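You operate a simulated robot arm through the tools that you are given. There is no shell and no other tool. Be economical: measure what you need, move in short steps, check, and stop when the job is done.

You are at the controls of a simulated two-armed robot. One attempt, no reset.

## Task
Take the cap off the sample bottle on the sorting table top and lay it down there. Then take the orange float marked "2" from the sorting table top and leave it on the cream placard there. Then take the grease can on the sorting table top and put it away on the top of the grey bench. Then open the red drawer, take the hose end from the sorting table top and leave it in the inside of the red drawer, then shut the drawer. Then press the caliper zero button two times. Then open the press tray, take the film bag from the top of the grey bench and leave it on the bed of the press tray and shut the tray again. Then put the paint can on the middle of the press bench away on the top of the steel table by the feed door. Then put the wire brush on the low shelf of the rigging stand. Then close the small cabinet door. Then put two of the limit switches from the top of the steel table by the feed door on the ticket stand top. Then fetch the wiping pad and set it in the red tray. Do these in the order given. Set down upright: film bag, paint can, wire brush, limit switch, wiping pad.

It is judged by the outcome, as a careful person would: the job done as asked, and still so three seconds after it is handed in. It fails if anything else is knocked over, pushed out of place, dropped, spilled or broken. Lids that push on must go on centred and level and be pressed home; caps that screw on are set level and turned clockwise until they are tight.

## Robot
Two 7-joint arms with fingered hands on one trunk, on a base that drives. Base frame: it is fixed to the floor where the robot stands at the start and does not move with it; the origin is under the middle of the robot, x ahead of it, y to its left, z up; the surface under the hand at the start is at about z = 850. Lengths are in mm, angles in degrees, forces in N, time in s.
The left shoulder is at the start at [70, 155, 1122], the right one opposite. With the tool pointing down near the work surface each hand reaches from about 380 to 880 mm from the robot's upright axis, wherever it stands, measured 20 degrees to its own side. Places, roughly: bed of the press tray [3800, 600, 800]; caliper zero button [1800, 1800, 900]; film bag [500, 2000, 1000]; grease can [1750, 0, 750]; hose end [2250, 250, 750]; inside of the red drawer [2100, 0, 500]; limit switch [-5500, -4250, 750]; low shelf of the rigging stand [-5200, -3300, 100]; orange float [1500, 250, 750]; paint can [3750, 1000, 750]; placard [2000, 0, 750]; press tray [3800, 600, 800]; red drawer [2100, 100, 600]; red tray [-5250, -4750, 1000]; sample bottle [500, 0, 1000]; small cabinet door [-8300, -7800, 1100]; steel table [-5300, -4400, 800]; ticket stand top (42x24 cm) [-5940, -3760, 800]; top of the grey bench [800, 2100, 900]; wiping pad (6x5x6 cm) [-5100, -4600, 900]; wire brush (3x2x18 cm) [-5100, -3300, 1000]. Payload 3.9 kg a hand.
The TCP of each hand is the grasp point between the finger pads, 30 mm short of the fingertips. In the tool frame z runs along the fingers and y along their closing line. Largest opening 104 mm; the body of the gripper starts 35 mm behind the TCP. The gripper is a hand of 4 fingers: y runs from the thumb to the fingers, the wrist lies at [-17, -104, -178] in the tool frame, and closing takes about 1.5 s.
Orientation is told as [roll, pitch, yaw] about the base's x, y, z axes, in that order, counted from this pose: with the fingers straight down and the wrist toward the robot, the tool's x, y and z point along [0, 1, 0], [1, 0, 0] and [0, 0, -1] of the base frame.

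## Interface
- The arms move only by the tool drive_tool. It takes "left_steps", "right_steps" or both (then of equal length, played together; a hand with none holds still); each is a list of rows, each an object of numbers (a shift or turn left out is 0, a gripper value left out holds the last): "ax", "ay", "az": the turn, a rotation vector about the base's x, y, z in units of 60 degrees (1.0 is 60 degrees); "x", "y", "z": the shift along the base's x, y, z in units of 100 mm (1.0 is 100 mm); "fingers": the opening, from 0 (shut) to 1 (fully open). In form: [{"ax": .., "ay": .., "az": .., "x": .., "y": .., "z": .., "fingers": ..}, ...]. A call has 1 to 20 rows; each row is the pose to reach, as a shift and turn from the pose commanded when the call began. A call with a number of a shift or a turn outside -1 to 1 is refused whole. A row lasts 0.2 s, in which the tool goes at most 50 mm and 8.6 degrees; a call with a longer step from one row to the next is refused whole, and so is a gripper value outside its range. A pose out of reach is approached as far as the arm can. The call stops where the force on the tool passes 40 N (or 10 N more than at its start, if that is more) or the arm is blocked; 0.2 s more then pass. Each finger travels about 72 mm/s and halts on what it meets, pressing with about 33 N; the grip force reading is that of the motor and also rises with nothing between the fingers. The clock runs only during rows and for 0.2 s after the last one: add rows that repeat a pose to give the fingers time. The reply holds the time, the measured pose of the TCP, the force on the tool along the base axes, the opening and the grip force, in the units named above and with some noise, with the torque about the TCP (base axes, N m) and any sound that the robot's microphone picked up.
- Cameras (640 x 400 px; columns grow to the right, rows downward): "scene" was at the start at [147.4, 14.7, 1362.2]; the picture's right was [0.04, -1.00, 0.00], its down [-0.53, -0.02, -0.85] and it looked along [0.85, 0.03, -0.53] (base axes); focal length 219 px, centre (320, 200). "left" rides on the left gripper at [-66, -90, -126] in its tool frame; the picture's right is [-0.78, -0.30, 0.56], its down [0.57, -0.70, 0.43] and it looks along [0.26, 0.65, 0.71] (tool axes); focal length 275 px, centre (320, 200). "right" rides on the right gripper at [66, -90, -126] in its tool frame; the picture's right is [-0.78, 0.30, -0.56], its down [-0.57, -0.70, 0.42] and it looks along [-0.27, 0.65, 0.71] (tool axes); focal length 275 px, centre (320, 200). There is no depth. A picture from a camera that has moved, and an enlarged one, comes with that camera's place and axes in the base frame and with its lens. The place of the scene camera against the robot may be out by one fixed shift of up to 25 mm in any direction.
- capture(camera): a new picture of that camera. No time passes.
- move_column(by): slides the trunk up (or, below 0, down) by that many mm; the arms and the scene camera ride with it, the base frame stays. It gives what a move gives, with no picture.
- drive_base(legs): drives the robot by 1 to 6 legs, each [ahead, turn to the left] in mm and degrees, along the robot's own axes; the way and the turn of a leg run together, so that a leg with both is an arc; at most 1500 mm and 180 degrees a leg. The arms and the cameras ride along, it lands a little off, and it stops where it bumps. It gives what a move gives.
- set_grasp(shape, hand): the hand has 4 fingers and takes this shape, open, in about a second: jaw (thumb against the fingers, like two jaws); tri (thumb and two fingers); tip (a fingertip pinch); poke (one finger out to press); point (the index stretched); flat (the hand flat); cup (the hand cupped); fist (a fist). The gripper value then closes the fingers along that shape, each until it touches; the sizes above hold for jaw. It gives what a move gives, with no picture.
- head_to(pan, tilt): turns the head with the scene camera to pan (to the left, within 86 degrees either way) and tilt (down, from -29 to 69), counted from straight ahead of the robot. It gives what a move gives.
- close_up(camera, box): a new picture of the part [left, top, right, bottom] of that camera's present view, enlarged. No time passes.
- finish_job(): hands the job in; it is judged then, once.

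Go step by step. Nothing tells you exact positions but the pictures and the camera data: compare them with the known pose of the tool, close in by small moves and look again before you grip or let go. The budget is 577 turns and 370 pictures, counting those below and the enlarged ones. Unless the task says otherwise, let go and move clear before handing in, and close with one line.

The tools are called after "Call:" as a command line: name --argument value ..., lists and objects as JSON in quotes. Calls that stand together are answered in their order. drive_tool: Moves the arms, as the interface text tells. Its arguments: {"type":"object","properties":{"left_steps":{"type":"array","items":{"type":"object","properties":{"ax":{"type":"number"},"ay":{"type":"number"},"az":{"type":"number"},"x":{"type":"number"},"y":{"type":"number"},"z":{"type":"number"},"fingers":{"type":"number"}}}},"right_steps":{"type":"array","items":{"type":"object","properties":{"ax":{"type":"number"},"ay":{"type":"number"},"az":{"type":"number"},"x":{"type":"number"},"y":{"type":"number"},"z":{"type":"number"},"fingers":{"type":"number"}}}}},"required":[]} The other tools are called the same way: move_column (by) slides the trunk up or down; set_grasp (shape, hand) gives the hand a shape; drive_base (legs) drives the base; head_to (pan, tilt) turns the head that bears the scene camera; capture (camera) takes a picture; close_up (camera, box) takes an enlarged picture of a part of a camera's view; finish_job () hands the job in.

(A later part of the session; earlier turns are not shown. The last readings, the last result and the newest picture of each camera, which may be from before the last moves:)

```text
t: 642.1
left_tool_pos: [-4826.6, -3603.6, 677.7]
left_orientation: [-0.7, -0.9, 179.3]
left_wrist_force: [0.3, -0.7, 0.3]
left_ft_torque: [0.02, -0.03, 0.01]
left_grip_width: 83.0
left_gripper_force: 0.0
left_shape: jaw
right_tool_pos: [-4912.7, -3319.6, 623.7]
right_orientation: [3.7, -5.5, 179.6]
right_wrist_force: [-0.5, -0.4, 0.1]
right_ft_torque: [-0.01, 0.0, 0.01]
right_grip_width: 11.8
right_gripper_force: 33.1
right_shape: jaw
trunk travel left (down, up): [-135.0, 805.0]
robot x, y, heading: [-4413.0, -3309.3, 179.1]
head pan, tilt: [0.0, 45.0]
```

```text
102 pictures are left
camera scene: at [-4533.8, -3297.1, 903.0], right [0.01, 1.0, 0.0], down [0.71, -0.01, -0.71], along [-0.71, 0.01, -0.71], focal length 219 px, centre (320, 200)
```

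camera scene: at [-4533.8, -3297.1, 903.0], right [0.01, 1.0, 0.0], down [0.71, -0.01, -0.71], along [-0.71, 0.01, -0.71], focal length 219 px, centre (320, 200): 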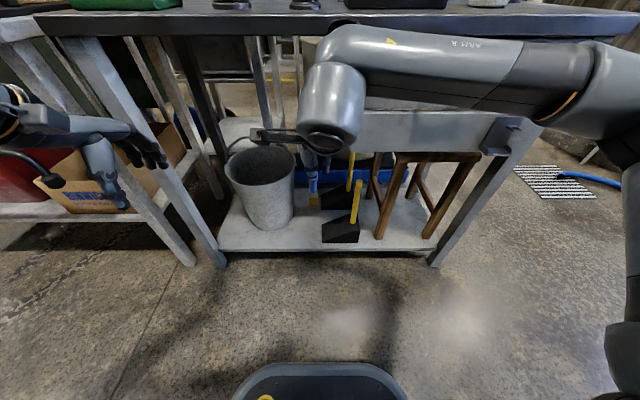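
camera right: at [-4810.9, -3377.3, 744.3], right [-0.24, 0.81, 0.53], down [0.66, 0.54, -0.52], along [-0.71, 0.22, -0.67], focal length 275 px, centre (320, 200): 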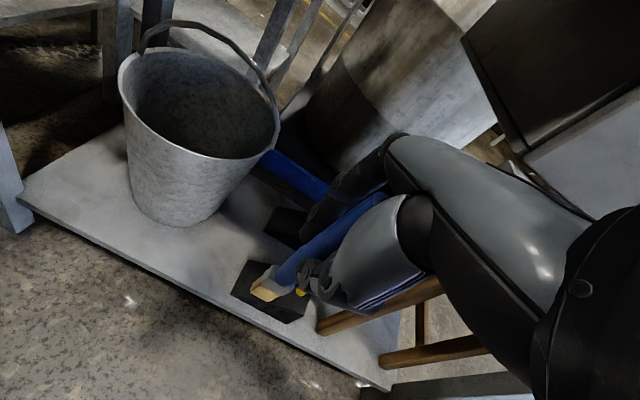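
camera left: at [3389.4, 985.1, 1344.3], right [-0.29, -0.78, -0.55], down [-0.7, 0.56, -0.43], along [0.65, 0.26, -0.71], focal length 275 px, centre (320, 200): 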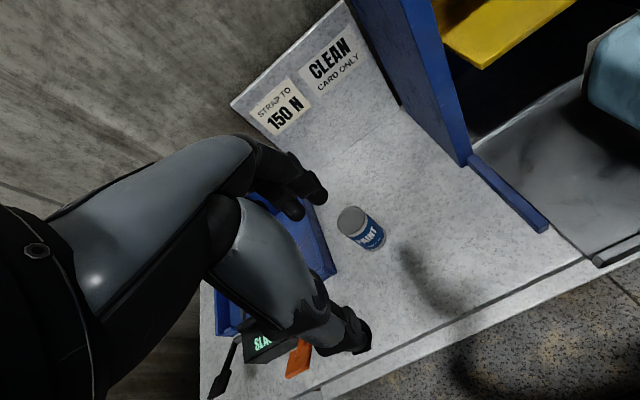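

The shelf is at z≈119 with its front edge at x≈-5026. There is a free gap between bucket and black chock, so I'll stand the brush at about [-5052, -3325]. Going lower in front first.

Call:
move_column --by -125

Call:
drive_tool --right_steps '[{"z": -0.4}, {"z": -0.8}, {"z": -1}, {"z": -1}]'

Call:
drive_tool --right_steps '[{"z": -0.4}, {"z": -0.8}, {"z": -0.9}, {"z": -0.9}]'

Call:
capture --camera "right"

Call:
capture --camera "scene"

```text
t: 643.7
left_tool_pos: [-4826.4, -3603.1, 552.4]
left_orientation: [-0.7, -0.9, 179.3]
left_wrist_force: [-0.8, -0.6, -0.4]
left_ft_torque: [0.0, 0.02, -0.03]
left_grip_width: 82.8
left_gripper_force: 0.1
left_shape: jaw
right_tool_pos: [-4912.4, -3320.5, 498.1]
right_orientation: [3.8, -5.4, 179.6]
right_wrist_force: [0.0, 0.7, -1.7]
right_ft_torque: [0.01, -0.02, 0.0]
right_grip_width: 12.2
right_gripper_force: 33.3
right_shape: jaw
trunk travel left (down, up): [-10.0, 930.0]
robot x, y, heading: [-4407.6, -3313.1, 179.4]
head pan, tilt: [0.0, 45.0]
```

```text
t: 644.7
left_tool_pos: [-4826.1, -3603.2, 552.4]
left_orientation: [-0.7, -0.8, 179.3]
left_wrist_force: [0.6, 0.0, -0.6]
left_ft_torque: [-0.01, 0.01, 0.02]
left_grip_width: 82.9
left_gripper_force: 0.0
left_shape: jaw
right_tool_pos: [-4912.4, -3319.7, 398.2]
right_orientation: [3.8, -5.3, 179.6]
right_wrist_force: [0.5, -0.2, 0.0]
right_ft_torque: [-0.01, 0.01, -0.01]
right_grip_width: 12.0
right_gripper_force: 33.2
right_shape: jaw
trunk travel left (down, up): [-10.0, 930.0]
robot x, y, heading: [-4410.8, -3308.4, 179.0]
head pan, tilt: [0.0, 45.0]
```

```text
t: 645.7
left_tool_pos: [-4826.5, -3602.0, 553.2]
left_orientation: [-0.8, -0.7, 179.3]
left_wrist_force: [0.0, 0.4, -0.2]
left_ft_torque: [0.04, 0.04, 0.01]
left_grip_width: 83.5
left_gripper_force: 0.0
left_shape: jaw
right_tool_pos: [-4912.8, -3319.7, 308.8]
right_orientation: [3.7, -5.4, 179.6]
right_wrist_force: [0.4, 0.0, -0.1]
right_ft_torque: [-0.03, 0.02, 0.0]
right_grip_width: 12.0
right_gripper_force: 32.9
right_shape: jaw
trunk travel left (down, up): [-10.0, 930.0]
robot x, y, heading: [-4414.3, -3308.7, 179.1]
head pan, tilt: [0.0, 45.0]
```

```text
101 pictures are left
camera right: at [-4810.7, -3377.6, 429.3], right [-0.24, 0.81, 0.53], down [0.66, 0.54, -0.52], along [-0.71, 0.22, -0.67], focal length 275 px, centre (320, 200)
```

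right: 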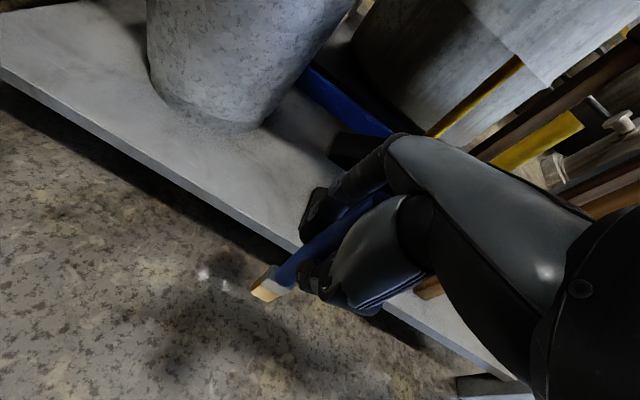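

```text
100 pictures are left
camera scene: at [-4533.9, -3297.2, 777.9], right [0.01, 1.0, 0.0], down [0.71, -0.01, -0.71], along [-0.71, 0.01, -0.71], focal length 219 px, centre (320, 200)
```

scene: 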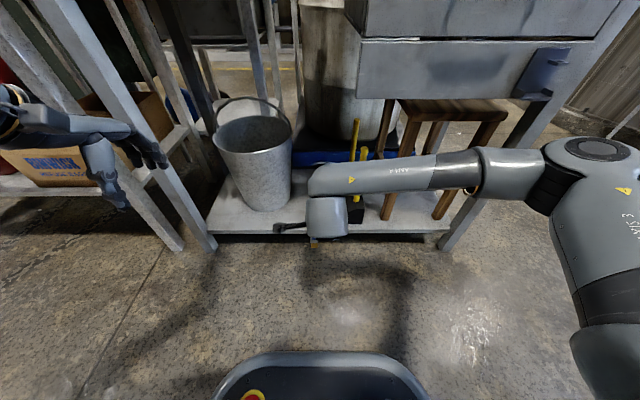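

Call:
drive_tool --right_steps '[{"x": -0.3, "y": -0.05}, {"x": -0.6, "y": -0.1}, {"x": -0.9, "y": -0.13}, {"x": -1, "y": -0.13}]'

Call:
drive_tool --right_steps '[{"x": -0.25}, {"x": -0.48}, {"x": -0.48, "z": -0.2}, {"x": -0.48, "z": -0.2}]'

Call:
capture --camera "right"

Call:
close_up --camera "scene" --box '[200, 100, 480, 270]'

```text
t: 646.7
left_tool_pos: [-4826.4, -3603.0, 552.9]
left_orientation: [-0.7, -0.8, 179.4]
left_wrist_force: [-0.1, 0.2, 0.4]
left_ft_torque: [-0.02, -0.02, -0.01]
left_grip_width: 83.1
left_gripper_force: 0.0
left_shape: jaw
right_tool_pos: [-5013.8, -3331.4, 309.0]
right_orientation: [3.7, -5.4, 179.6]
right_wrist_force: [0.3, 0.7, -1.2]
right_ft_torque: [0.0, 0.0, -0.04]
right_grip_width: 12.3
right_gripper_force: 32.8
right_shape: jaw
trunk travel left (down, up): [-10.0, 930.0]
robot x, y, heading: [-4411.9, -3306.6, 179.4]
head pan, tilt: [0.0, 45.0]
```

```text
t: 647.7
left_tool_pos: [-4827.3, -3603.5, 552.8]
left_orientation: [-0.7, -0.8, 179.4]
left_wrist_force: [-1.3, 0.5, -0.9]
left_ft_torque: [-0.01, -0.01, 0.01]
left_grip_width: 83.1
left_gripper_force: 0.1
left_shape: jaw
right_tool_pos: [-5062.0, -3331.5, 288.6]
right_orientation: [3.8, -5.4, 179.6]
right_wrist_force: [-0.3, 0.3, -0.3]
right_ft_torque: [0.01, -0.03, 0.0]
right_grip_width: 11.9
right_gripper_force: 33.3
right_shape: jaw
trunk travel left (down, up): [-10.0, 930.0]
robot x, y, heading: [-4408.6, -3307.3, 179.2]
head pan, tilt: [0.0, 45.0]
```

```text
99 pictures are left
camera right: at [-4959.5, -3390.3, 409.0], right [-0.24, 0.81, 0.53], down [0.66, 0.54, -0.52], along [-0.71, 0.22, -0.67], focal length 275 px, centre (320, 200)
```

right: 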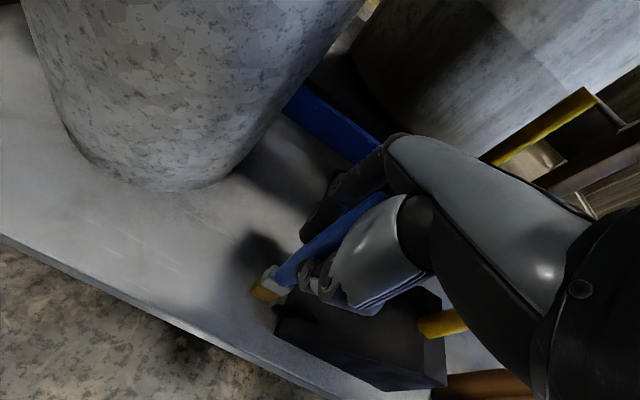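

```text
2.29 times, centred on (340, 185) of scene
camera zoom: at [-4533.9, -3297.2, 777.9], right [0.01, 1.0, 0.0], down [0.71, -0.01, -0.71], along [-0.71, 0.01, -0.71], focal length 501 px, centre (274, 234)
```

zoom: 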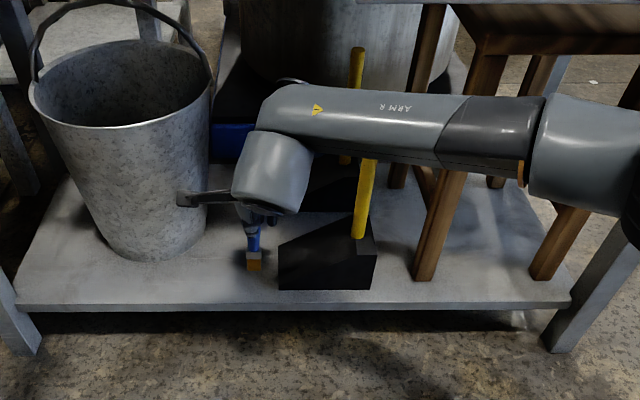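

Call:
drive_tool --right_steps '[{"y": -0.08}, {"y": -0.08, "z": -0.15}, {"y": -0.08, "z": -0.3}, {"y": -0.08, "z": -0.35}, {"y": -0.08, "z": -0.35}]'

Call:
close_up --camera "scene" --box '[260, 150, 400, 250]'

Call:
close_up --camera "right" --box '[180, 200, 400, 380]'

```text
t: 648.9
left_tool_pos: [-4827.2, -3603.3, 553.7]
left_orientation: [-0.7, -0.8, 179.3]
left_wrist_force: [-0.4, 0.6, 0.4]
left_ft_torque: [-0.01, 0.0, 0.04]
left_grip_width: 83.1
left_gripper_force: 0.1
left_shape: jaw
right_tool_pos: [-5060.2, -3339.3, 253.3]
right_orientation: [3.8, -5.4, 179.6]
right_wrist_force: [0.2, 0.3, -0.7]
right_ft_torque: [0.02, 0.03, 0.03]
right_grip_width: 11.9
right_gripper_force: 33.2
right_shape: jaw
trunk travel left (down, up): [-10.0, 930.0]
robot x, y, heading: [-4413.1, -3311.6, 179.3]
head pan, tilt: [0.0, 45.0]
```

```text
4.00 times, centred on (330, 200) of scene
camera zoom: at [-4533.9, -3297.2, 777.9], right [0.01, 1.0, 0.0], down [0.71, -0.01, -0.71], along [-0.71, 0.01, -0.71], focal length 877 px, centre (280, 200)
```

zoom: 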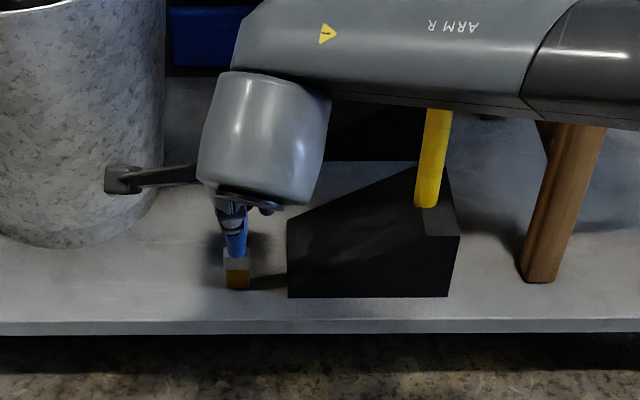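

```text
2.22 times, centred on (290, 290) of right
camera zoom: at [-4959.5, -3398.0, 373.9], right [-0.24, 0.81, 0.53], down [0.66, 0.54, -0.52], along [-0.71, 0.22, -0.67], focal length 612 px, centre (387, 0)
```

zoom: 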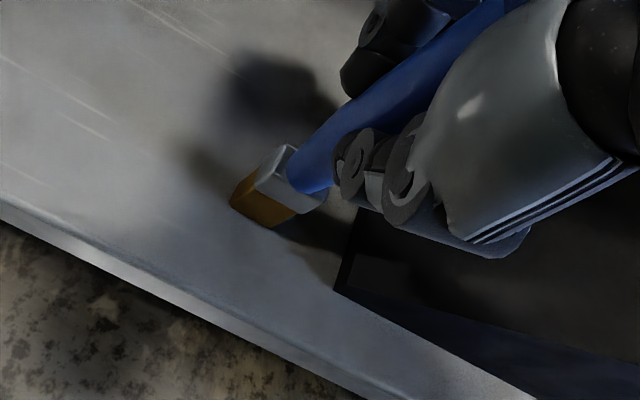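

Call:
drive_tool --right_steps '[{"z": -0.03}, {"z": -0.06}, {"z": -0.09}, {"z": -0.09}]'

Call:
drive_tool --right_steps '[{"z": -0.03}, {"z": -0.06}, {"z": -0.09}, {"z": -0.09}]'

Call:
close_up --camera "right" --box '[180, 200, 400, 380]'

```text
t: 649.9
left_tool_pos: [-4825.3, -3602.6, 555.3]
left_orientation: [-0.8, -1.0, 179.3]
left_wrist_force: [0.2, 0.0, -1.0]
left_ft_torque: [-0.02, 0.0, 0.01]
left_grip_width: 83.4
left_gripper_force: 0.0
left_shape: jaw
right_tool_pos: [-5063.2, -3340.9, 248.2]
right_orientation: [3.9, -5.6, 179.5]
right_wrist_force: [-0.4, 0.6, 21.4]
right_ft_torque: [0.01, 0.17, 0.0]
right_grip_width: 13.5
right_gripper_force: 32.5
right_shape: jaw
trunk travel left (down, up): [-10.0, 930.0]
robot x, y, heading: [-4412.3, -3309.9, 179.5]
head pan, tilt: [0.0, 45.0]
```

```text
t: 650.5
left_tool_pos: [-4824.4, -3601.7, 554.0]
left_orientation: [-0.6, -0.9, 179.3]
left_wrist_force: [0.0, -0.2, 0.6]
left_ft_torque: [0.0, -0.04, 0.01]
left_grip_width: 83.0
left_gripper_force: 0.1
left_shape: jaw
right_tool_pos: [-5065.1, -3341.2, 247.8]
right_orientation: [4.2, -6.2, 179.5]
right_wrist_force: [2.3, 2.5, 20.2]
right_ft_torque: [0.04, -0.04, -0.02]
right_grip_width: 14.1
right_gripper_force: 33.0
right_shape: jaw
trunk travel left (down, up): [-10.0, 930.0]
robot x, y, heading: [-4410.9, -3310.0, 179.1]
head pan, tilt: [0.0, 45.0]
stopped in row 3 (right hand): the force on the tool passed its limit at 41 N (the readings are from after the stop); the commanded pose is now the measured one
```

```text
2.22 times, centred on (290, 290) of right
camera zoom: at [-4961.3, -3399.3, 367.7], right [-0.23, 0.82, 0.53], down [0.65, 0.53, -0.54], along [-0.72, 0.22, -0.66], focal length 612 px, centre (387, 0)
```

zoom: 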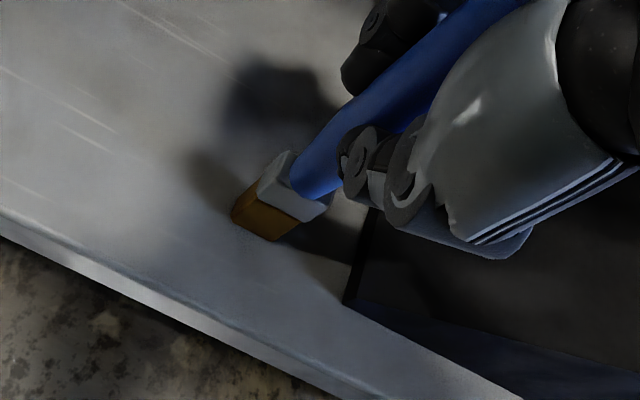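

It's in contact with the shelf; pressing squares its flat end. I'll ease the force off, then check before releasing.

Call:
drive_tool --right_steps '[{"z": 0.01}, {"z": 0.01}]'

Call:
close_up --camera "scene" --box '[260, 150, 400, 250]'

Call:
close_up --camera "right" --box '[220, 230, 360, 340]'

```text
t: 651.1
left_tool_pos: [-4825.1, -3602.6, 554.4]
left_orientation: [-0.8, -1.0, 179.2]
left_wrist_force: [1.0, 0.0, 0.4]
left_ft_torque: [0.01, 0.02, 0.02]
left_grip_width: 83.2
left_gripper_force: 0.0
left_shape: jaw
right_tool_pos: [-5065.2, -3341.9, 247.0]
right_orientation: [4.1, -6.2, 179.4]
right_wrist_force: [-0.7, 1.6, 23.7]
right_ft_torque: [0.04, 0.14, -0.01]
right_grip_width: 14.3
right_gripper_force: 33.3
right_shape: jaw
trunk travel left (down, up): [-10.0, 930.0]
robot x, y, heading: [-4413.3, -3308.9, 179.3]
head pan, tilt: [0.0, 45.0]
```

```text
4.00 times, centred on (330, 200) of scene
camera zoom: at [-4531.7, -3297.0, 778.5], right [0.01, 1.0, 0.0], down [0.7, -0.01, -0.71], along [-0.71, 0.01, -0.7], focal length 877 px, centre (280, 200)
```

zoom: 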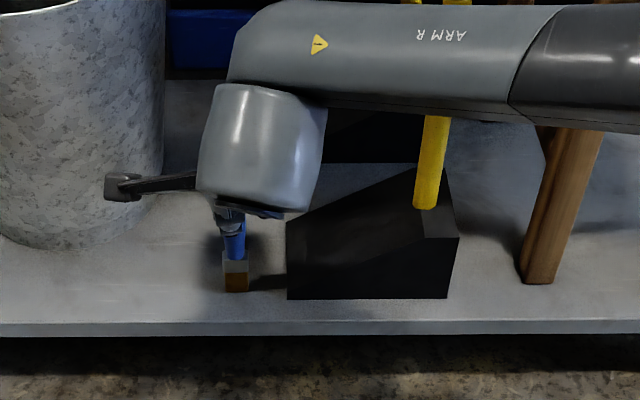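

```text
3.64 times, centred on (290, 285) of right
camera zoom: at [-4960.7, -3399.2, 367.5], right [-0.23, 0.82, 0.53], down [0.65, 0.54, -0.54], along [-0.72, 0.22, -0.66], focal length 1001 px, centre (429, -109)
```

zoom: 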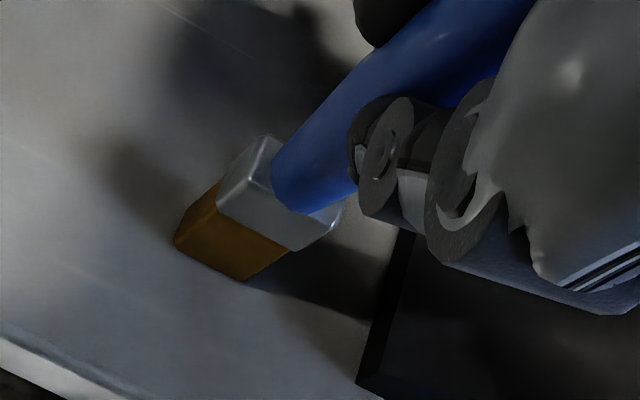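

Call:
drive_tool --right_steps '[{"z": 0.02, "x": 0.02, "y": 0.02, "ax": -0.013, "ay": 0.015}, {"z": 0.025, "x": 0.043, "y": 0.037, "ax": -0.027, "ay": 0.03}, {"z": 0.025, "x": 0.043, "y": 0.037, "ax": -0.027, "ay": 0.03}]'

Call:
close_up --camera "right" --box '[220, 230, 360, 340]'

```text
t: 651.9
left_tool_pos: [-4824.6, -3603.6, 553.8]
left_orientation: [-0.8, -1.1, 179.3]
left_wrist_force: [0.7, 0.6, -0.5]
left_ft_torque: [-0.02, 0.0, -0.04]
left_grip_width: 83.1
left_gripper_force: 0.1
left_shape: jaw
right_tool_pos: [-5060.0, -3337.9, 247.6]
right_orientation: [5.8, -7.6, 179.4]
right_wrist_force: [-1.0, -2.2, 18.4]
right_ft_torque: [-0.01, 0.22, 0.03]
right_grip_width: 14.5
right_gripper_force: 33.1
right_shape: jaw
trunk travel left (down, up): [-10.0, 930.0]
robot x, y, heading: [-4407.9, -3310.3, 179.2]
head pan, tilt: [0.0, 45.0]
```

```text
3.64 times, centred on (290, 285) of right
camera zoom: at [-4952.1, -3392.4, 366.5], right [-0.22, 0.83, 0.51], down [0.64, 0.52, -0.57], along [-0.74, 0.2, -0.64], focal length 1001 px, centre (429, -109)
```

zoom: 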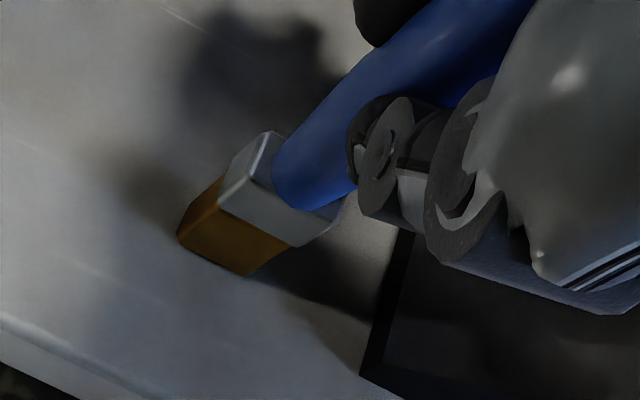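

Brush looks vertical now. Easing the force and opening slowly.

Call:
drive_tool --right_steps '[{"z": 0.02}, {"z": 0.03}, {"z": 0.03, "fingers": 0.2}, {"z": 0.03, "fingers": 0.25}, {"z": 0.03, "fingers": 0.32}, {"z": 0.03, "fingers": 0.4}, {"z": 0.03, "fingers": 0.5}, {"z": 0.03, "fingers": 0.6}, {"z": 0.03, "fingers": 0.6}]'

Call:
capture --camera "right"

Call:
close_up --camera "scene" --box '[260, 150, 400, 250]'

```text
t: 653.9
left_tool_pos: [-4826.9, -3601.9, 552.9]
left_orientation: [-0.7, -0.8, 179.3]
left_wrist_force: [0.6, 0.4, 0.3]
left_ft_torque: [0.01, 0.0, 0.0]
left_grip_width: 83.1
left_gripper_force: 0.1
left_shape: jaw
right_tool_pos: [-5058.4, -3337.8, 249.8]
right_orientation: [5.7, -7.6, 179.3]
right_wrist_force: [-0.3, 0.6, 0.6]
right_ft_torque: [0.0, 0.03, -0.03]
right_grip_width: 62.1
right_gripper_force: 0.0
right_shape: jaw
trunk travel left (down, up): [-10.0, 930.0]
robot x, y, heading: [-4409.5, -3307.3, 179.0]
head pan, tilt: [0.0, 45.0]
```

```text
91 pictures are left
camera right: at [-4952.8, -3391.9, 368.2], right [-0.22, 0.83, 0.51], down [0.64, 0.52, -0.57], along [-0.74, 0.2, -0.64], focal length 275 px, centre (320, 200)
```

right: 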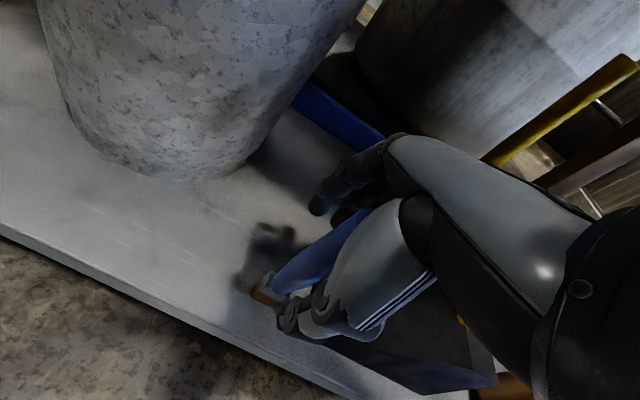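

```text
4.00 times, centred on (330, 200) of scene
camera zoom: at [-4533.9, -3297.1, 777.9], right [0.01, 1.0, 0.0], down [0.71, -0.01, -0.71], along [-0.71, 0.01, -0.71], focal length 877 px, centre (280, 200)
```

zoom: 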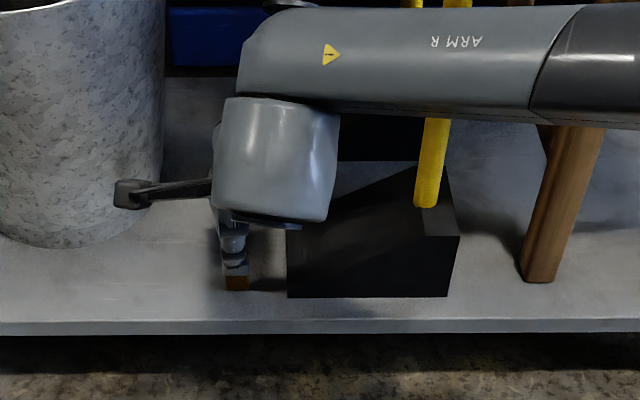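

Call:
drive_tool --right_steps '[{"fingers": 0.8}, {"fingers": 1}, {"fingers": 1}, {"z": 0.2}, {"z": 0.4}, {"z": 0.7}, {"z": 1}, {"z": 1}]'

Call:
capture --camera "right"

```text
t: 655.7
left_tool_pos: [-4826.0, -3603.8, 554.3]
left_orientation: [-0.7, -0.9, 179.3]
left_wrist_force: [-0.6, -0.4, -0.6]
left_ft_torque: [0.03, -0.01, 0.04]
left_grip_width: 82.8
left_gripper_force: 0.1
left_shape: jaw
right_tool_pos: [-5058.1, -3336.1, 350.2]
right_orientation: [5.7, -7.7, 179.3]
right_wrist_force: [-0.4, -0.1, 0.2]
right_ft_torque: [-0.01, -0.03, 0.01]
right_grip_width: 103.9
right_gripper_force: 0.1
right_shape: jaw
trunk travel left (down, up): [-10.0, 930.0]
robot x, y, heading: [-4412.9, -3309.4, 179.1]
head pan, tilt: [0.0, 45.0]
```

```text
89 pictures are left
camera right: at [-4952.2, -3391.7, 468.7], right [-0.22, 0.83, 0.51], down [0.64, 0.52, -0.57], along [-0.74, 0.2, -0.64], focal length 275 px, centre (320, 200)
```

right: 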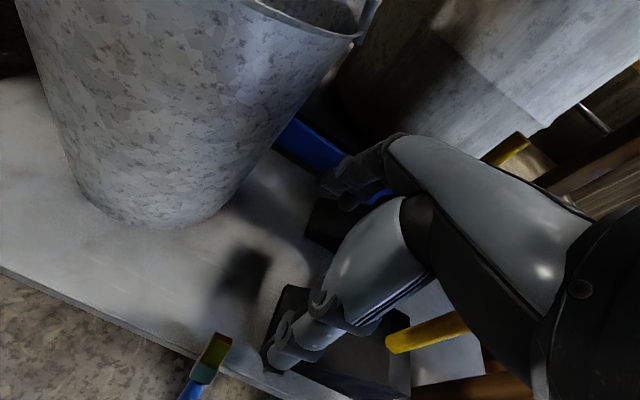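

Call:
close_up --camera "scene" --box '[220, 150, 400, 300]'

```text
2.67 times, centred on (310, 225) of scene
camera zoom: at [-4533.8, -3297.1, 777.9], right [0.01, 1.0, 0.0], down [0.71, -0.01, -0.71], along [-0.71, 0.01, -0.71], focal length 585 px, centre (347, 133)
```

zoom: 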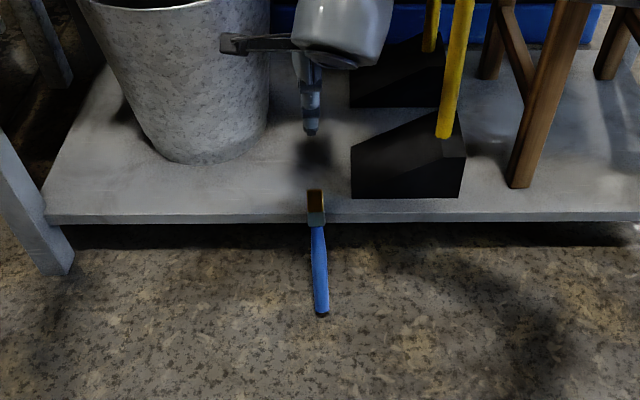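

The brush tipped toward me over the shelf edge. I'll see where it comes to rest and pick it up again.

Call:
drive_tool --right_steps '[{"z": 0.1}, {"z": 0.2}, {"z": 0.2}]'

Call:
close_up --camera "scene" --box '[220, 150, 400, 300]'

```text
t: 656.5
left_tool_pos: [-4826.4, -3602.2, 553.3]
left_orientation: [-0.7, -0.8, 179.3]
left_wrist_force: [0.2, -0.1, 0.5]
left_ft_torque: [0.0, -0.04, -0.03]
left_grip_width: 83.2
left_gripper_force: 0.0
left_shape: jaw
right_tool_pos: [-5060.3, -3338.1, 369.2]
right_orientation: [5.6, -7.5, 179.2]
right_wrist_force: [0.6, 0.0, 0.1]
right_ft_torque: [-0.04, -0.01, -0.03]
right_grip_width: 103.7
right_gripper_force: 0.1
right_shape: jaw
trunk travel left (down, up): [-10.0, 930.0]
robot x, y, heading: [-4413.4, -3311.2, 178.8]
head pan, tilt: [0.0, 45.0]
```

```text
2.67 times, centred on (310, 225) of scene
camera zoom: at [-4533.8, -3297.1, 777.9], right [0.01, 1.0, 0.0], down [0.71, -0.01, -0.71], along [-0.71, 0.01, -0.71], focal length 585 px, centre (347, 133)
```

zoom: 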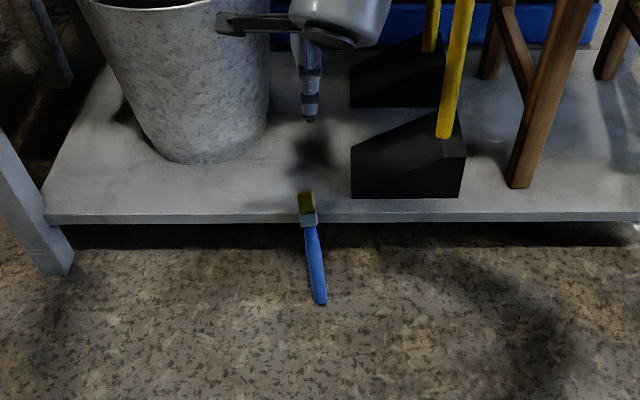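

It now leans on the shelf edge, handle end on the floor, bristles up. I'll level the right hand and get a good look to re-grip it.

Call:
drive_tool --right_steps '[{"z": 0.2, "ax": 0.05, "ay": -0.06, "x": 0.2}, {"z": 0.4, "ax": 0.1, "ay": -0.125, "x": 0.5}, {"z": 0.5, "ax": 0.11, "ay": -0.125, "x": 0.8}, {"z": 0.5, "ax": 0.11, "ay": -0.125, "x": 0.8}]'

Call:
capture --camera "right"

```text
t: 657.5
left_tool_pos: [-4826.4, -3602.5, 553.7]
left_orientation: [-0.7, -0.9, 179.3]
left_wrist_force: [-1.1, 0.0, 0.7]
left_ft_torque: [-0.04, -0.01, -0.05]
left_grip_width: 82.8
left_gripper_force: 0.2
left_shape: jaw
right_tool_pos: [-4977.4, -3336.7, 419.0]
right_orientation: [-1.0, -0.2, 179.7]
right_wrist_force: [-0.6, -0.8, 0.6]
right_ft_torque: [0.01, 0.01, 0.01]
right_grip_width: 103.8
right_gripper_force: 0.1
right_shape: jaw
trunk travel left (down, up): [-10.0, 930.0]
robot x, y, heading: [-4408.8, -3309.8, 179.3]
head pan, tilt: [0.0, 45.0]
```

```text
86 pictures are left
camera right: at [-4887.6, -3405.5, 544.0], right [-0.29, 0.77, 0.57], down [0.7, 0.58, -0.42], along [-0.65, 0.28, -0.71], focal length 275 px, centre (320, 200)
```

right: 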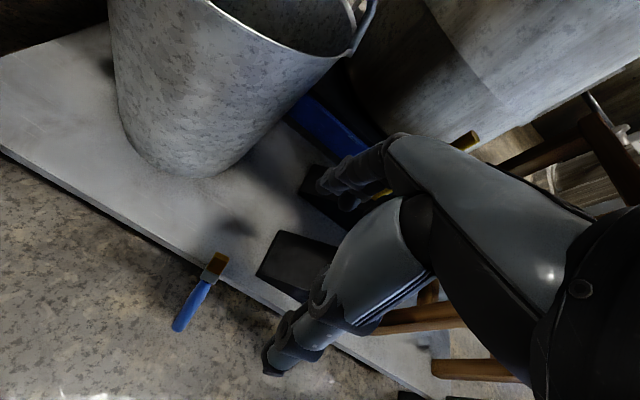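

I'll take it by the bristle head with the fingers straight down, keeping the fingertips just above the shelf.

Call:
drive_tool --right_steps '[{"x": -0.3, "y": -0.12, "z": -0.3, "fingers": 0.6}, {"x": -0.6, "y": -0.24, "z": -0.7}, {"x": -0.61, "y": -0.24, "z": -1}, {"x": -0.61, "y": -0.24, "z": -1}]'

Call:
drive_tool --right_steps '[{"z": -0.4}, {"z": -0.8}, {"z": -0.95}, {"z": -0.95}]'

Call:
capture --camera "right"

```text
refused: row 2 steps farther than a row can; nothing moved
```

```text
t: 658.5
left_tool_pos: [-4826.8, -3603.1, 552.6]
left_orientation: [-0.8, -0.9, 179.3]
left_wrist_force: [0.2, 1.0, 0.5]
left_ft_torque: [-0.01, 0.0, 0.02]
left_grip_width: 83.2
left_gripper_force: 0.0
left_shape: jaw
right_tool_pos: [-4979.3, -3338.8, 324.6]
right_orientation: [-1.0, 0.0, 179.7]
right_wrist_force: [0.3, 0.6, 0.2]
right_ft_torque: [0.0, -0.02, -0.02]
right_grip_width: 104.0
right_gripper_force: 0.1
right_shape: jaw
trunk travel left (down, up): [-10.0, 930.0]
robot x, y, heading: [-4409.6, -3307.1, 179.4]
head pan, tilt: [0.0, 45.0]
```

```text
85 pictures are left
camera right: at [-4888.2, -3406.1, 448.4], right [-0.29, 0.77, 0.57], down [0.7, 0.58, -0.42], along [-0.65, 0.28, -0.71], focal length 275 px, centre (320, 200)
```

right: 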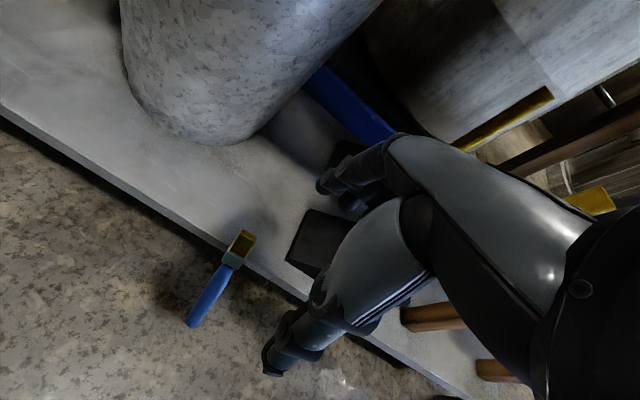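

Call:
drive_tool --right_steps '[{"x": -0.3, "y": -0.1, "fingers": 0.6}, {"x": -0.6, "y": -0.19}, {"x": -0.62, "y": -0.19, "z": -0.3}, {"x": -0.62, "y": -0.19, "z": -0.7}, {"x": -0.62, "y": -0.19, "z": -1}, {"x": -0.62, "y": -0.19, "z": -1}]'

Call:
drive_tool --right_steps '[{"z": -0.3}, {"z": -0.5}, {"z": -0.6}, {"z": -0.66}, {"z": -0.7}, {"z": -0.7}]'

Call:
capture --camera "right"

```text
t: 659.9
left_tool_pos: [-4825.8, -3601.9, 553.6]
left_orientation: [-0.8, -0.8, 179.3]
left_wrist_force: [0.0, 0.2, 0.1]
left_ft_torque: [0.0, -0.03, -0.02]
left_grip_width: 83.2
left_gripper_force: 0.0
left_shape: jaw
right_tool_pos: [-5042.2, -3356.3, 223.3]
right_orientation: [-1.1, 0.0, 179.8]
right_wrist_force: [-0.2, -0.2, 0.5]
right_ft_torque: [0.02, -0.01, 0.02]
right_grip_width: 62.9
right_gripper_force: 0.1
right_shape: jaw
trunk travel left (down, up): [-10.0, 930.0]
robot x, y, heading: [-4410.2, -3309.9, 179.5]
head pan, tilt: [0.0, 45.0]
```

```text
t: 661.3
left_tool_pos: [-4824.8, -3601.7, 553.1]
left_orientation: [-0.7, -1.0, 179.2]
left_wrist_force: [-0.6, 0.7, -0.7]
left_ft_torque: [0.02, -0.04, 0.0]
left_grip_width: 83.3
left_gripper_force: 0.0
left_shape: jaw
right_tool_pos: [-5041.4, -3357.0, 155.6]
right_orientation: [-1.0, -0.3, 179.8]
right_wrist_force: [0.0, 1.0, 8.1]
right_ft_torque: [0.0, 0.31, -0.06]
right_grip_width: 62.4
right_gripper_force: 0.0
right_shape: jaw
trunk travel left (down, up): [-10.0, 930.0]
robot x, y, heading: [-4407.6, -3311.4, 179.1]
head pan, tilt: [0.0, 45.0]
```

```text
84 pictures are left
camera right: at [-4950.9, -3424.8, 279.8], right [-0.29, 0.77, 0.57], down [0.7, 0.58, -0.42], along [-0.65, 0.28, -0.71], focal length 275 px, centre (320, 200)
```

right: 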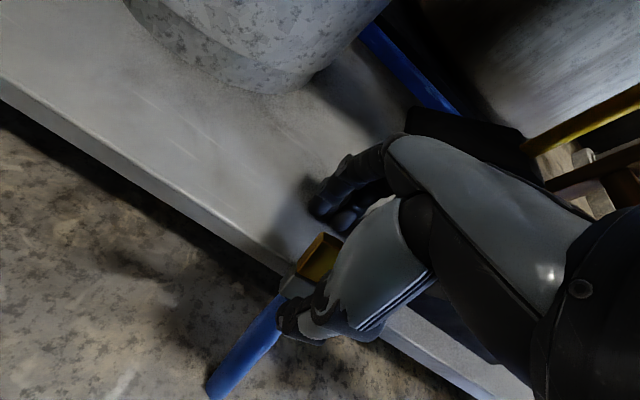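

The head is between the digits. Rising 3 mm and closing.

Call:
drive_tool --right_steps '[{"z": 0.03}, {"z": 0.03, "fingers": 0.4}, {"z": 0.03, "fingers": 0.25}, {"z": 0.03, "fingers": 0.1}, {"z": 0.03, "fingers": 0.05}, {"z": 0.03, "fingers": 0.05}, {"z": 0.03, "fingers": 0.05}]'

Call:
drive_tool --right_steps '[{"z": 0.15, "x": 0.05}, {"z": 0.35, "x": 0.2}, {"z": 0.6, "x": 0.4}, {"z": 0.9, "x": 0.6}, {"z": 1, "x": 0.9}, {"z": 1, "x": 0.9}]'

Call:
capture --camera "right"

```text
t: 662.9
left_tool_pos: [-4826.3, -3602.6, 552.9]
left_orientation: [-0.7, -0.9, 179.4]
left_wrist_force: [-0.6, 0.2, 1.1]
left_ft_torque: [-0.01, 0.02, 0.01]
left_grip_width: 82.9
left_gripper_force: 0.0
left_shape: jaw
right_tool_pos: [-5040.7, -3357.8, 157.4]
right_orientation: [-0.8, -0.1, 179.8]
right_wrist_force: [10.6, -1.4, 7.6]
right_ft_torque: [-0.04, -0.41, -0.08]
right_grip_width: 6.2
right_gripper_force: 0.0
right_shape: jaw
trunk travel left (down, up): [-10.0, 930.0]
robot x, y, heading: [-4409.6, -3306.0, 179.0]
head pan, tilt: [0.0, 45.0]
```

```text
t: 664.3
left_tool_pos: [-4826.6, -3603.3, 552.7]
left_orientation: [-0.8, -0.8, 179.4]
left_wrist_force: [-0.5, 0.5, 1.0]
left_ft_torque: [-0.01, -0.01, 0.03]
left_grip_width: 83.1
left_gripper_force: 0.0
left_shape: jaw
right_tool_pos: [-4951.1, -3358.5, 258.4]
right_orientation: [-1.0, -0.1, 179.8]
right_wrist_force: [0.9, -0.3, -0.4]
right_ft_torque: [-0.03, 0.01, 0.0]
right_grip_width: 5.3
right_gripper_force: 0.0
right_shape: jaw
trunk travel left (down, up): [-10.0, 930.0]
robot x, y, heading: [-4408.8, -3308.3, 179.2]
head pan, tilt: [0.0, 45.0]
```

```text
83 pictures are left
camera right: at [-4860.9, -3426.3, 383.0], right [-0.29, 0.77, 0.57], down [0.7, 0.58, -0.42], along [-0.65, 0.28, -0.71], focal length 275 px, centre (320, 200)
```

right: 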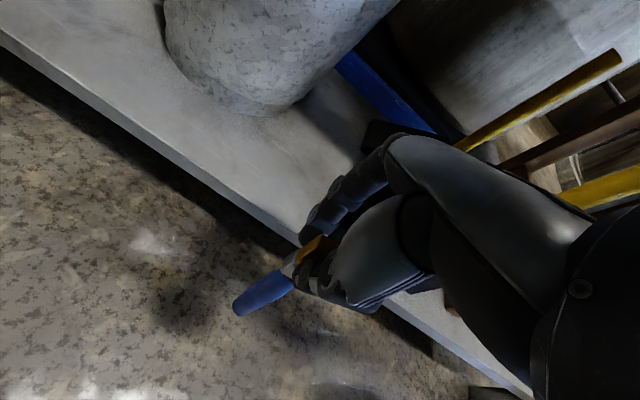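

Call:
drive_tool --right_steps '[{"fingers": 0}, {"fingers": 0}, {"fingers": 0, "z": 0.3}, {"fingers": 0, "z": 0.6}, {"z": 0.9}]'

Call:
close_up --camera "scene" --box '[220, 150, 400, 300]'

Call:
close_up --camera "right" --box '[200, 200, 400, 340]'

```text
t: 665.5
left_tool_pos: [-4826.3, -3602.6, 552.7]
left_orientation: [-0.7, -0.7, 179.4]
left_wrist_force: [0.1, 0.0, -0.4]
left_ft_torque: [-0.01, 0.0, -0.01]
left_grip_width: 83.0
left_gripper_force: 0.1
left_shape: jaw
right_tool_pos: [-4951.1, -3356.9, 347.5]
right_orientation: [-1.0, -0.1, 179.9]
right_wrist_force: [0.0, -0.4, -0.1]
right_ft_torque: [0.0, 0.0, -0.02]
right_grip_width: 4.7
right_gripper_force: 33.6
right_shape: jaw
trunk travel left (down, up): [-10.0, 930.0]
robot x, y, heading: [-4411.8, -3310.8, 179.5]
head pan, tilt: [0.0, 45.0]
```

```text
2.67 times, centred on (310, 225) of scene
camera zoom: at [-4533.9, -3297.1, 777.9], right [0.01, 1.0, 0.0], down [0.71, -0.01, -0.71], along [-0.71, 0.01, -0.71], focal length 585 px, centre (347, 133)
```

zoom: 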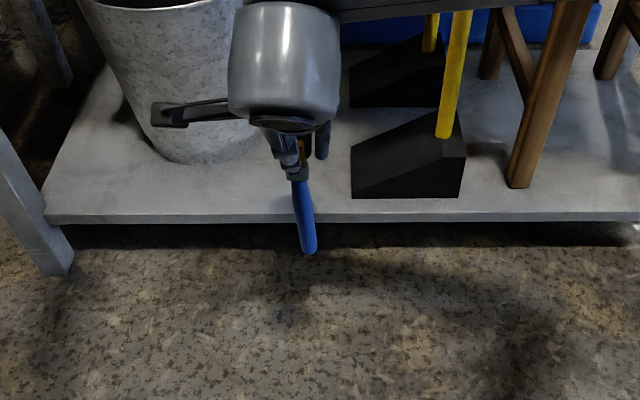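

```text
2.86 times, centred on (300, 270) of right
camera zoom: at [-4860.6, -3425.7, 471.6], right [-0.29, 0.77, 0.57], down [0.7, 0.58, -0.42], along [-0.65, 0.28, -0.71], focal length 786 px, centre (377, 0)
```

zoom: 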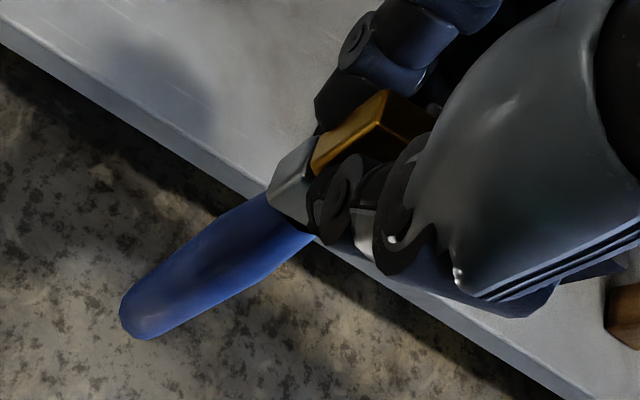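

The brush is held by its head, handle hanging down. To turn it handle-up I'll use both hands: the left takes it from the side and lays it flat on the stand, then the right re-grips and rolls it upright. First I'll retract and raise.

Call:
drive_tool --right_steps '[{"x": 0.4}, {"x": 0.8}, {"x": 0.9}, {"x": 0.9}]'

Call:
move_column --by 400

Call:
move_column --by 280

Call:
drive_tool --left_steps '[{"ax": 0.14}, {"ax": 0.28}, {"ax": 0.42}, {"ax": 0.56}, {"ax": 0.7}, {"ax": 0.84}, {"ax": 0.98}, {"ax": 0.98}]' --right_steps '[{"z": 0.3}, {"z": 0.6}, {"z": 0.9}, {"z": 0.9}, {"z": 0.9}, {"z": 0.9}, {"z": 0.9}, {"z": 0.9}]'

Call:
drive_tool --left_steps '[{"ax": 0.14}, {"ax": 0.28}, {"ax": 0.42}, {"ax": 0.52}, {"ax": 0.52}]'

Call:
capture --camera "scene"

```text
t: 666.5
left_tool_pos: [-4825.9, -3603.1, 552.9]
left_orientation: [-0.7, -0.8, 179.3]
left_wrist_force: [-0.7, -0.7, 0.0]
left_ft_torque: [-0.03, 0.01, 0.01]
left_grip_width: 83.0
left_gripper_force: 0.0
left_shape: jaw
right_tool_pos: [-4861.8, -3356.8, 347.1]
right_orientation: [-1.1, -0.1, 179.7]
right_wrist_force: [-0.1, 0.4, -1.4]
right_ft_torque: [0.02, -0.01, 0.0]
right_grip_width: 5.1
right_gripper_force: 33.1
right_shape: jaw
trunk travel left (down, up): [-10.0, 930.0]
robot x, y, heading: [-4409.2, -3310.1, 179.1]
head pan, tilt: [0.0, 45.0]
```

```text
t: 670.4
left_tool_pos: [-4827.3, -3603.3, 953.3]
left_orientation: [-0.7, -0.8, 179.3]
left_wrist_force: [0.7, 0.9, 0.6]
left_ft_torque: [-0.03, -0.03, 0.0]
left_grip_width: 83.0
left_gripper_force: 0.0
left_shape: jaw
right_tool_pos: [-4862.8, -3357.2, 747.2]
right_orientation: [-1.0, -0.2, 179.8]
right_wrist_force: [-0.1, 0.4, 0.4]
right_ft_torque: [-0.03, 0.02, 0.03]
right_grip_width: 5.0
right_gripper_force: 32.4
right_shape: jaw
trunk travel left (down, up): [-410.0, 530.0]
robot x, y, heading: [-4409.5, -3305.8, 179.1]
head pan, tilt: [0.0, 45.0]
```

```text
t: 673.2
left_tool_pos: [-4826.4, -3602.5, 1232.5]
left_orientation: [-0.7, -0.8, 179.3]
left_wrist_force: [0.2, -0.1, 0.2]
left_ft_torque: [-0.01, 0.0, 0.02]
left_grip_width: 83.1
left_gripper_force: 0.1
left_shape: jaw
right_tool_pos: [-4861.6, -3357.2, 1027.6]
right_orientation: [-1.0, -0.1, 179.8]
right_wrist_force: [0.4, -0.2, -0.8]
right_ft_torque: [0.0, -0.02, 0.02]
right_grip_width: 4.9
right_gripper_force: 33.2
right_shape: jaw
trunk travel left (down, up): [-690.0, 250.0]
robot x, y, heading: [-4412.6, -3306.4, 179.1]
head pan, tilt: [0.0, 45.0]
```

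```text
t: 675.0
left_tool_pos: [-4827.7, -3603.2, 1233.1]
left_orientation: [-59.7, -1.1, -179.7]
left_wrist_force: [-0.5, -0.3, 0.0]
left_ft_torque: [-0.01, 0.02, -0.03]
left_grip_width: 83.0
left_gripper_force: 0.1
left_shape: jaw
right_tool_pos: [-4860.3, -3356.8, 1116.9]
right_orientation: [-1.1, -0.1, 179.8]
right_wrist_force: [-0.3, 0.6, -1.1]
right_ft_torque: [0.0, 0.0, -0.02]
right_grip_width: 4.7
right_gripper_force: 32.8
right_shape: jaw
trunk travel left (down, up): [-690.0, 250.0]
robot x, y, heading: [-4412.5, -3306.5, 179.3]
head pan, tilt: [0.0, 45.0]
```

```text
t: 676.2
left_tool_pos: [-4826.3, -3602.9, 1233.0]
left_orientation: [-90.9, -0.7, -179.2]
left_wrist_force: [0.5, 0.7, -0.3]
left_ft_torque: [0.02, -0.01, 0.03]
left_grip_width: 82.9
left_gripper_force: 0.0
left_shape: jaw
right_tool_pos: [-4862.7, -3357.5, 1117.2]
right_orientation: [-1.0, 0.0, 179.8]
right_wrist_force: [-0.5, 0.3, 0.4]
right_ft_torque: [0.0, 0.02, -0.01]
right_grip_width: 5.2
right_gripper_force: 32.6
right_shape: jaw
trunk travel left (down, up): [-690.0, 250.0]
robot x, y, heading: [-4409.2, -3305.8, 179.5]
head pan, tilt: [0.0, 45.0]
```

```text
80 pictures are left
camera scene: at [-4533.9, -3297.2, 1457.9], right [0.01, 1.0, 0.0], down [0.71, -0.01, -0.71], along [-0.71, 0.01, -0.71], focal length 219 px, centre (320, 200)
```

scene: 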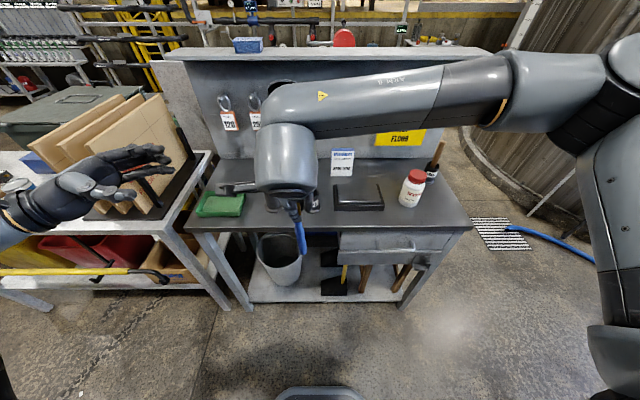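

The left hand now points right. The brush handle, 110 mm below the right TCP, should be at about [-4857, -3354]. I'll raise the right hand a little and bring the left in to that height.

Call:
drive_tool --right_steps '[{"z": 0.3}, {"z": 0.6}, {"z": 0.6}, {"z": 0.6}]' --left_steps '[{"z": -0.3, "x": -0.1}, {"z": -0.7, "x": -0.3}, {"z": -1, "x": -0.31}, {"z": -1, "x": -0.31}]'

Call:
drive_tool --left_steps '[{"z": -0.3}, {"z": -0.66, "y": 0.2}, {"z": -0.66, "y": 0.6}, {"z": -0.66, "y": 1}, {"z": -0.66, "y": 1}]'

Call:
capture --camera "left"

Call:
capture --camera "scene"

```text
t: 677.2
left_tool_pos: [-4857.1, -3602.2, 1132.2]
left_orientation: [-90.6, -0.7, -179.2]
left_wrist_force: [0.0, -0.4, -0.1]
left_ft_torque: [0.01, 0.0, 0.02]
left_grip_width: 83.1
left_gripper_force: 0.0
left_shape: jaw
right_tool_pos: [-4861.3, -3358.0, 1176.1]
right_orientation: [-1.1, -0.1, 179.7]
right_wrist_force: [0.4, -0.2, -0.5]
right_ft_torque: [0.02, 0.04, 0.03]
right_grip_width: 4.9
right_gripper_force: 33.3
right_shape: jaw
trunk travel left (down, up): [-690.0, 250.0]
robot x, y, heading: [-4409.9, -3309.0, 178.9]
head pan, tilt: [0.0, 45.0]
```

```text
t: 678.4
left_tool_pos: [-4859.0, -3502.8, 1066.5]
left_orientation: [-90.8, -0.7, -179.2]
left_wrist_force: [-0.1, 0.9, 0.2]
left_ft_torque: [0.01, -0.01, -0.02]
left_grip_width: 82.9
left_gripper_force: 0.1
left_shape: jaw
right_tool_pos: [-4862.7, -3358.1, 1176.8]
right_orientation: [-0.9, -0.1, 179.8]
right_wrist_force: [0.6, 0.0, -0.6]
right_ft_torque: [-0.01, 0.0, -0.01]
right_grip_width: 5.3
right_gripper_force: 32.6
right_shape: jaw
trunk travel left (down, up): [-690.0, 250.0]
robot x, y, heading: [-4413.6, -3310.3, 179.3]
head pan, tilt: [0.0, 45.0]
```

```text
79 pictures are left
camera left: at [-4766.5, -3626.3, 1131.4], right [0.3, 0.55, 0.78], down [0.69, 0.44, -0.58], along [-0.66, 0.71, -0.25], focal length 275 px, centre (320, 200)
```

left: 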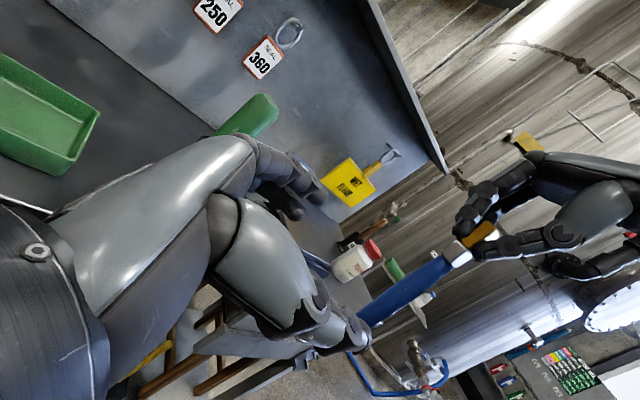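

```text
78 pictures are left
camera scene: at [-4534.2, -3297.9, 1457.9], right [0.01, 1.0, 0.0], down [0.71, -0.01, -0.71], along [-0.71, 0.01, -0.71], focal length 219 px, centre (320, 200)
```

scene: 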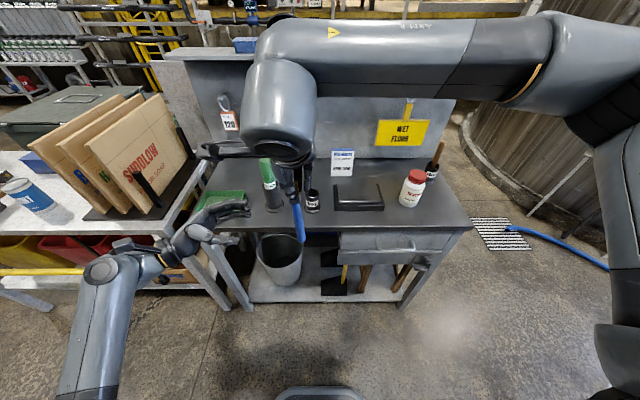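

Call:
drive_tool --left_steps '[{"y": 0.3}, {"y": 0.6}, {"y": 0.85}, {"y": 1}, {"y": 1}]'

Call:
capture --camera "left"

```text
t: 679.6
left_tool_pos: [-4858.3, -3402.1, 1068.4]
left_orientation: [-90.8, -0.8, -179.2]
left_wrist_force: [0.7, 0.6, 0.0]
left_ft_torque: [-0.01, -0.01, 0.0]
left_grip_width: 83.2
left_gripper_force: 0.1
left_shape: jaw
right_tool_pos: [-4862.2, -3358.1, 1175.5]
right_orientation: [-1.0, -0.1, 179.8]
right_wrist_force: [0.1, -0.3, -0.5]
right_ft_torque: [-0.01, -0.02, 0.01]
right_grip_width: 5.0
right_gripper_force: 33.1
right_shape: jaw
trunk travel left (down, up): [-690.0, 250.0]
robot x, y, heading: [-4410.9, -3310.7, 179.1]
head pan, tilt: [0.0, 45.0]
```

```text
77 pictures are left
camera left: at [-4766.0, -3526.6, 1132.2], right [0.3, 0.55, 0.78], down [0.69, 0.44, -0.58], along [-0.66, 0.71, -0.25], focal length 275 px, centre (320, 200)
```

left: 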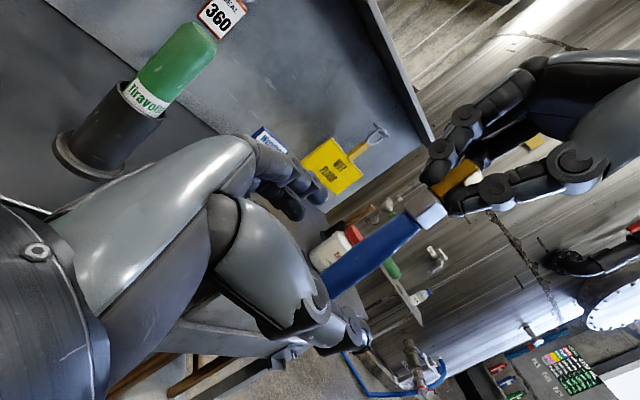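

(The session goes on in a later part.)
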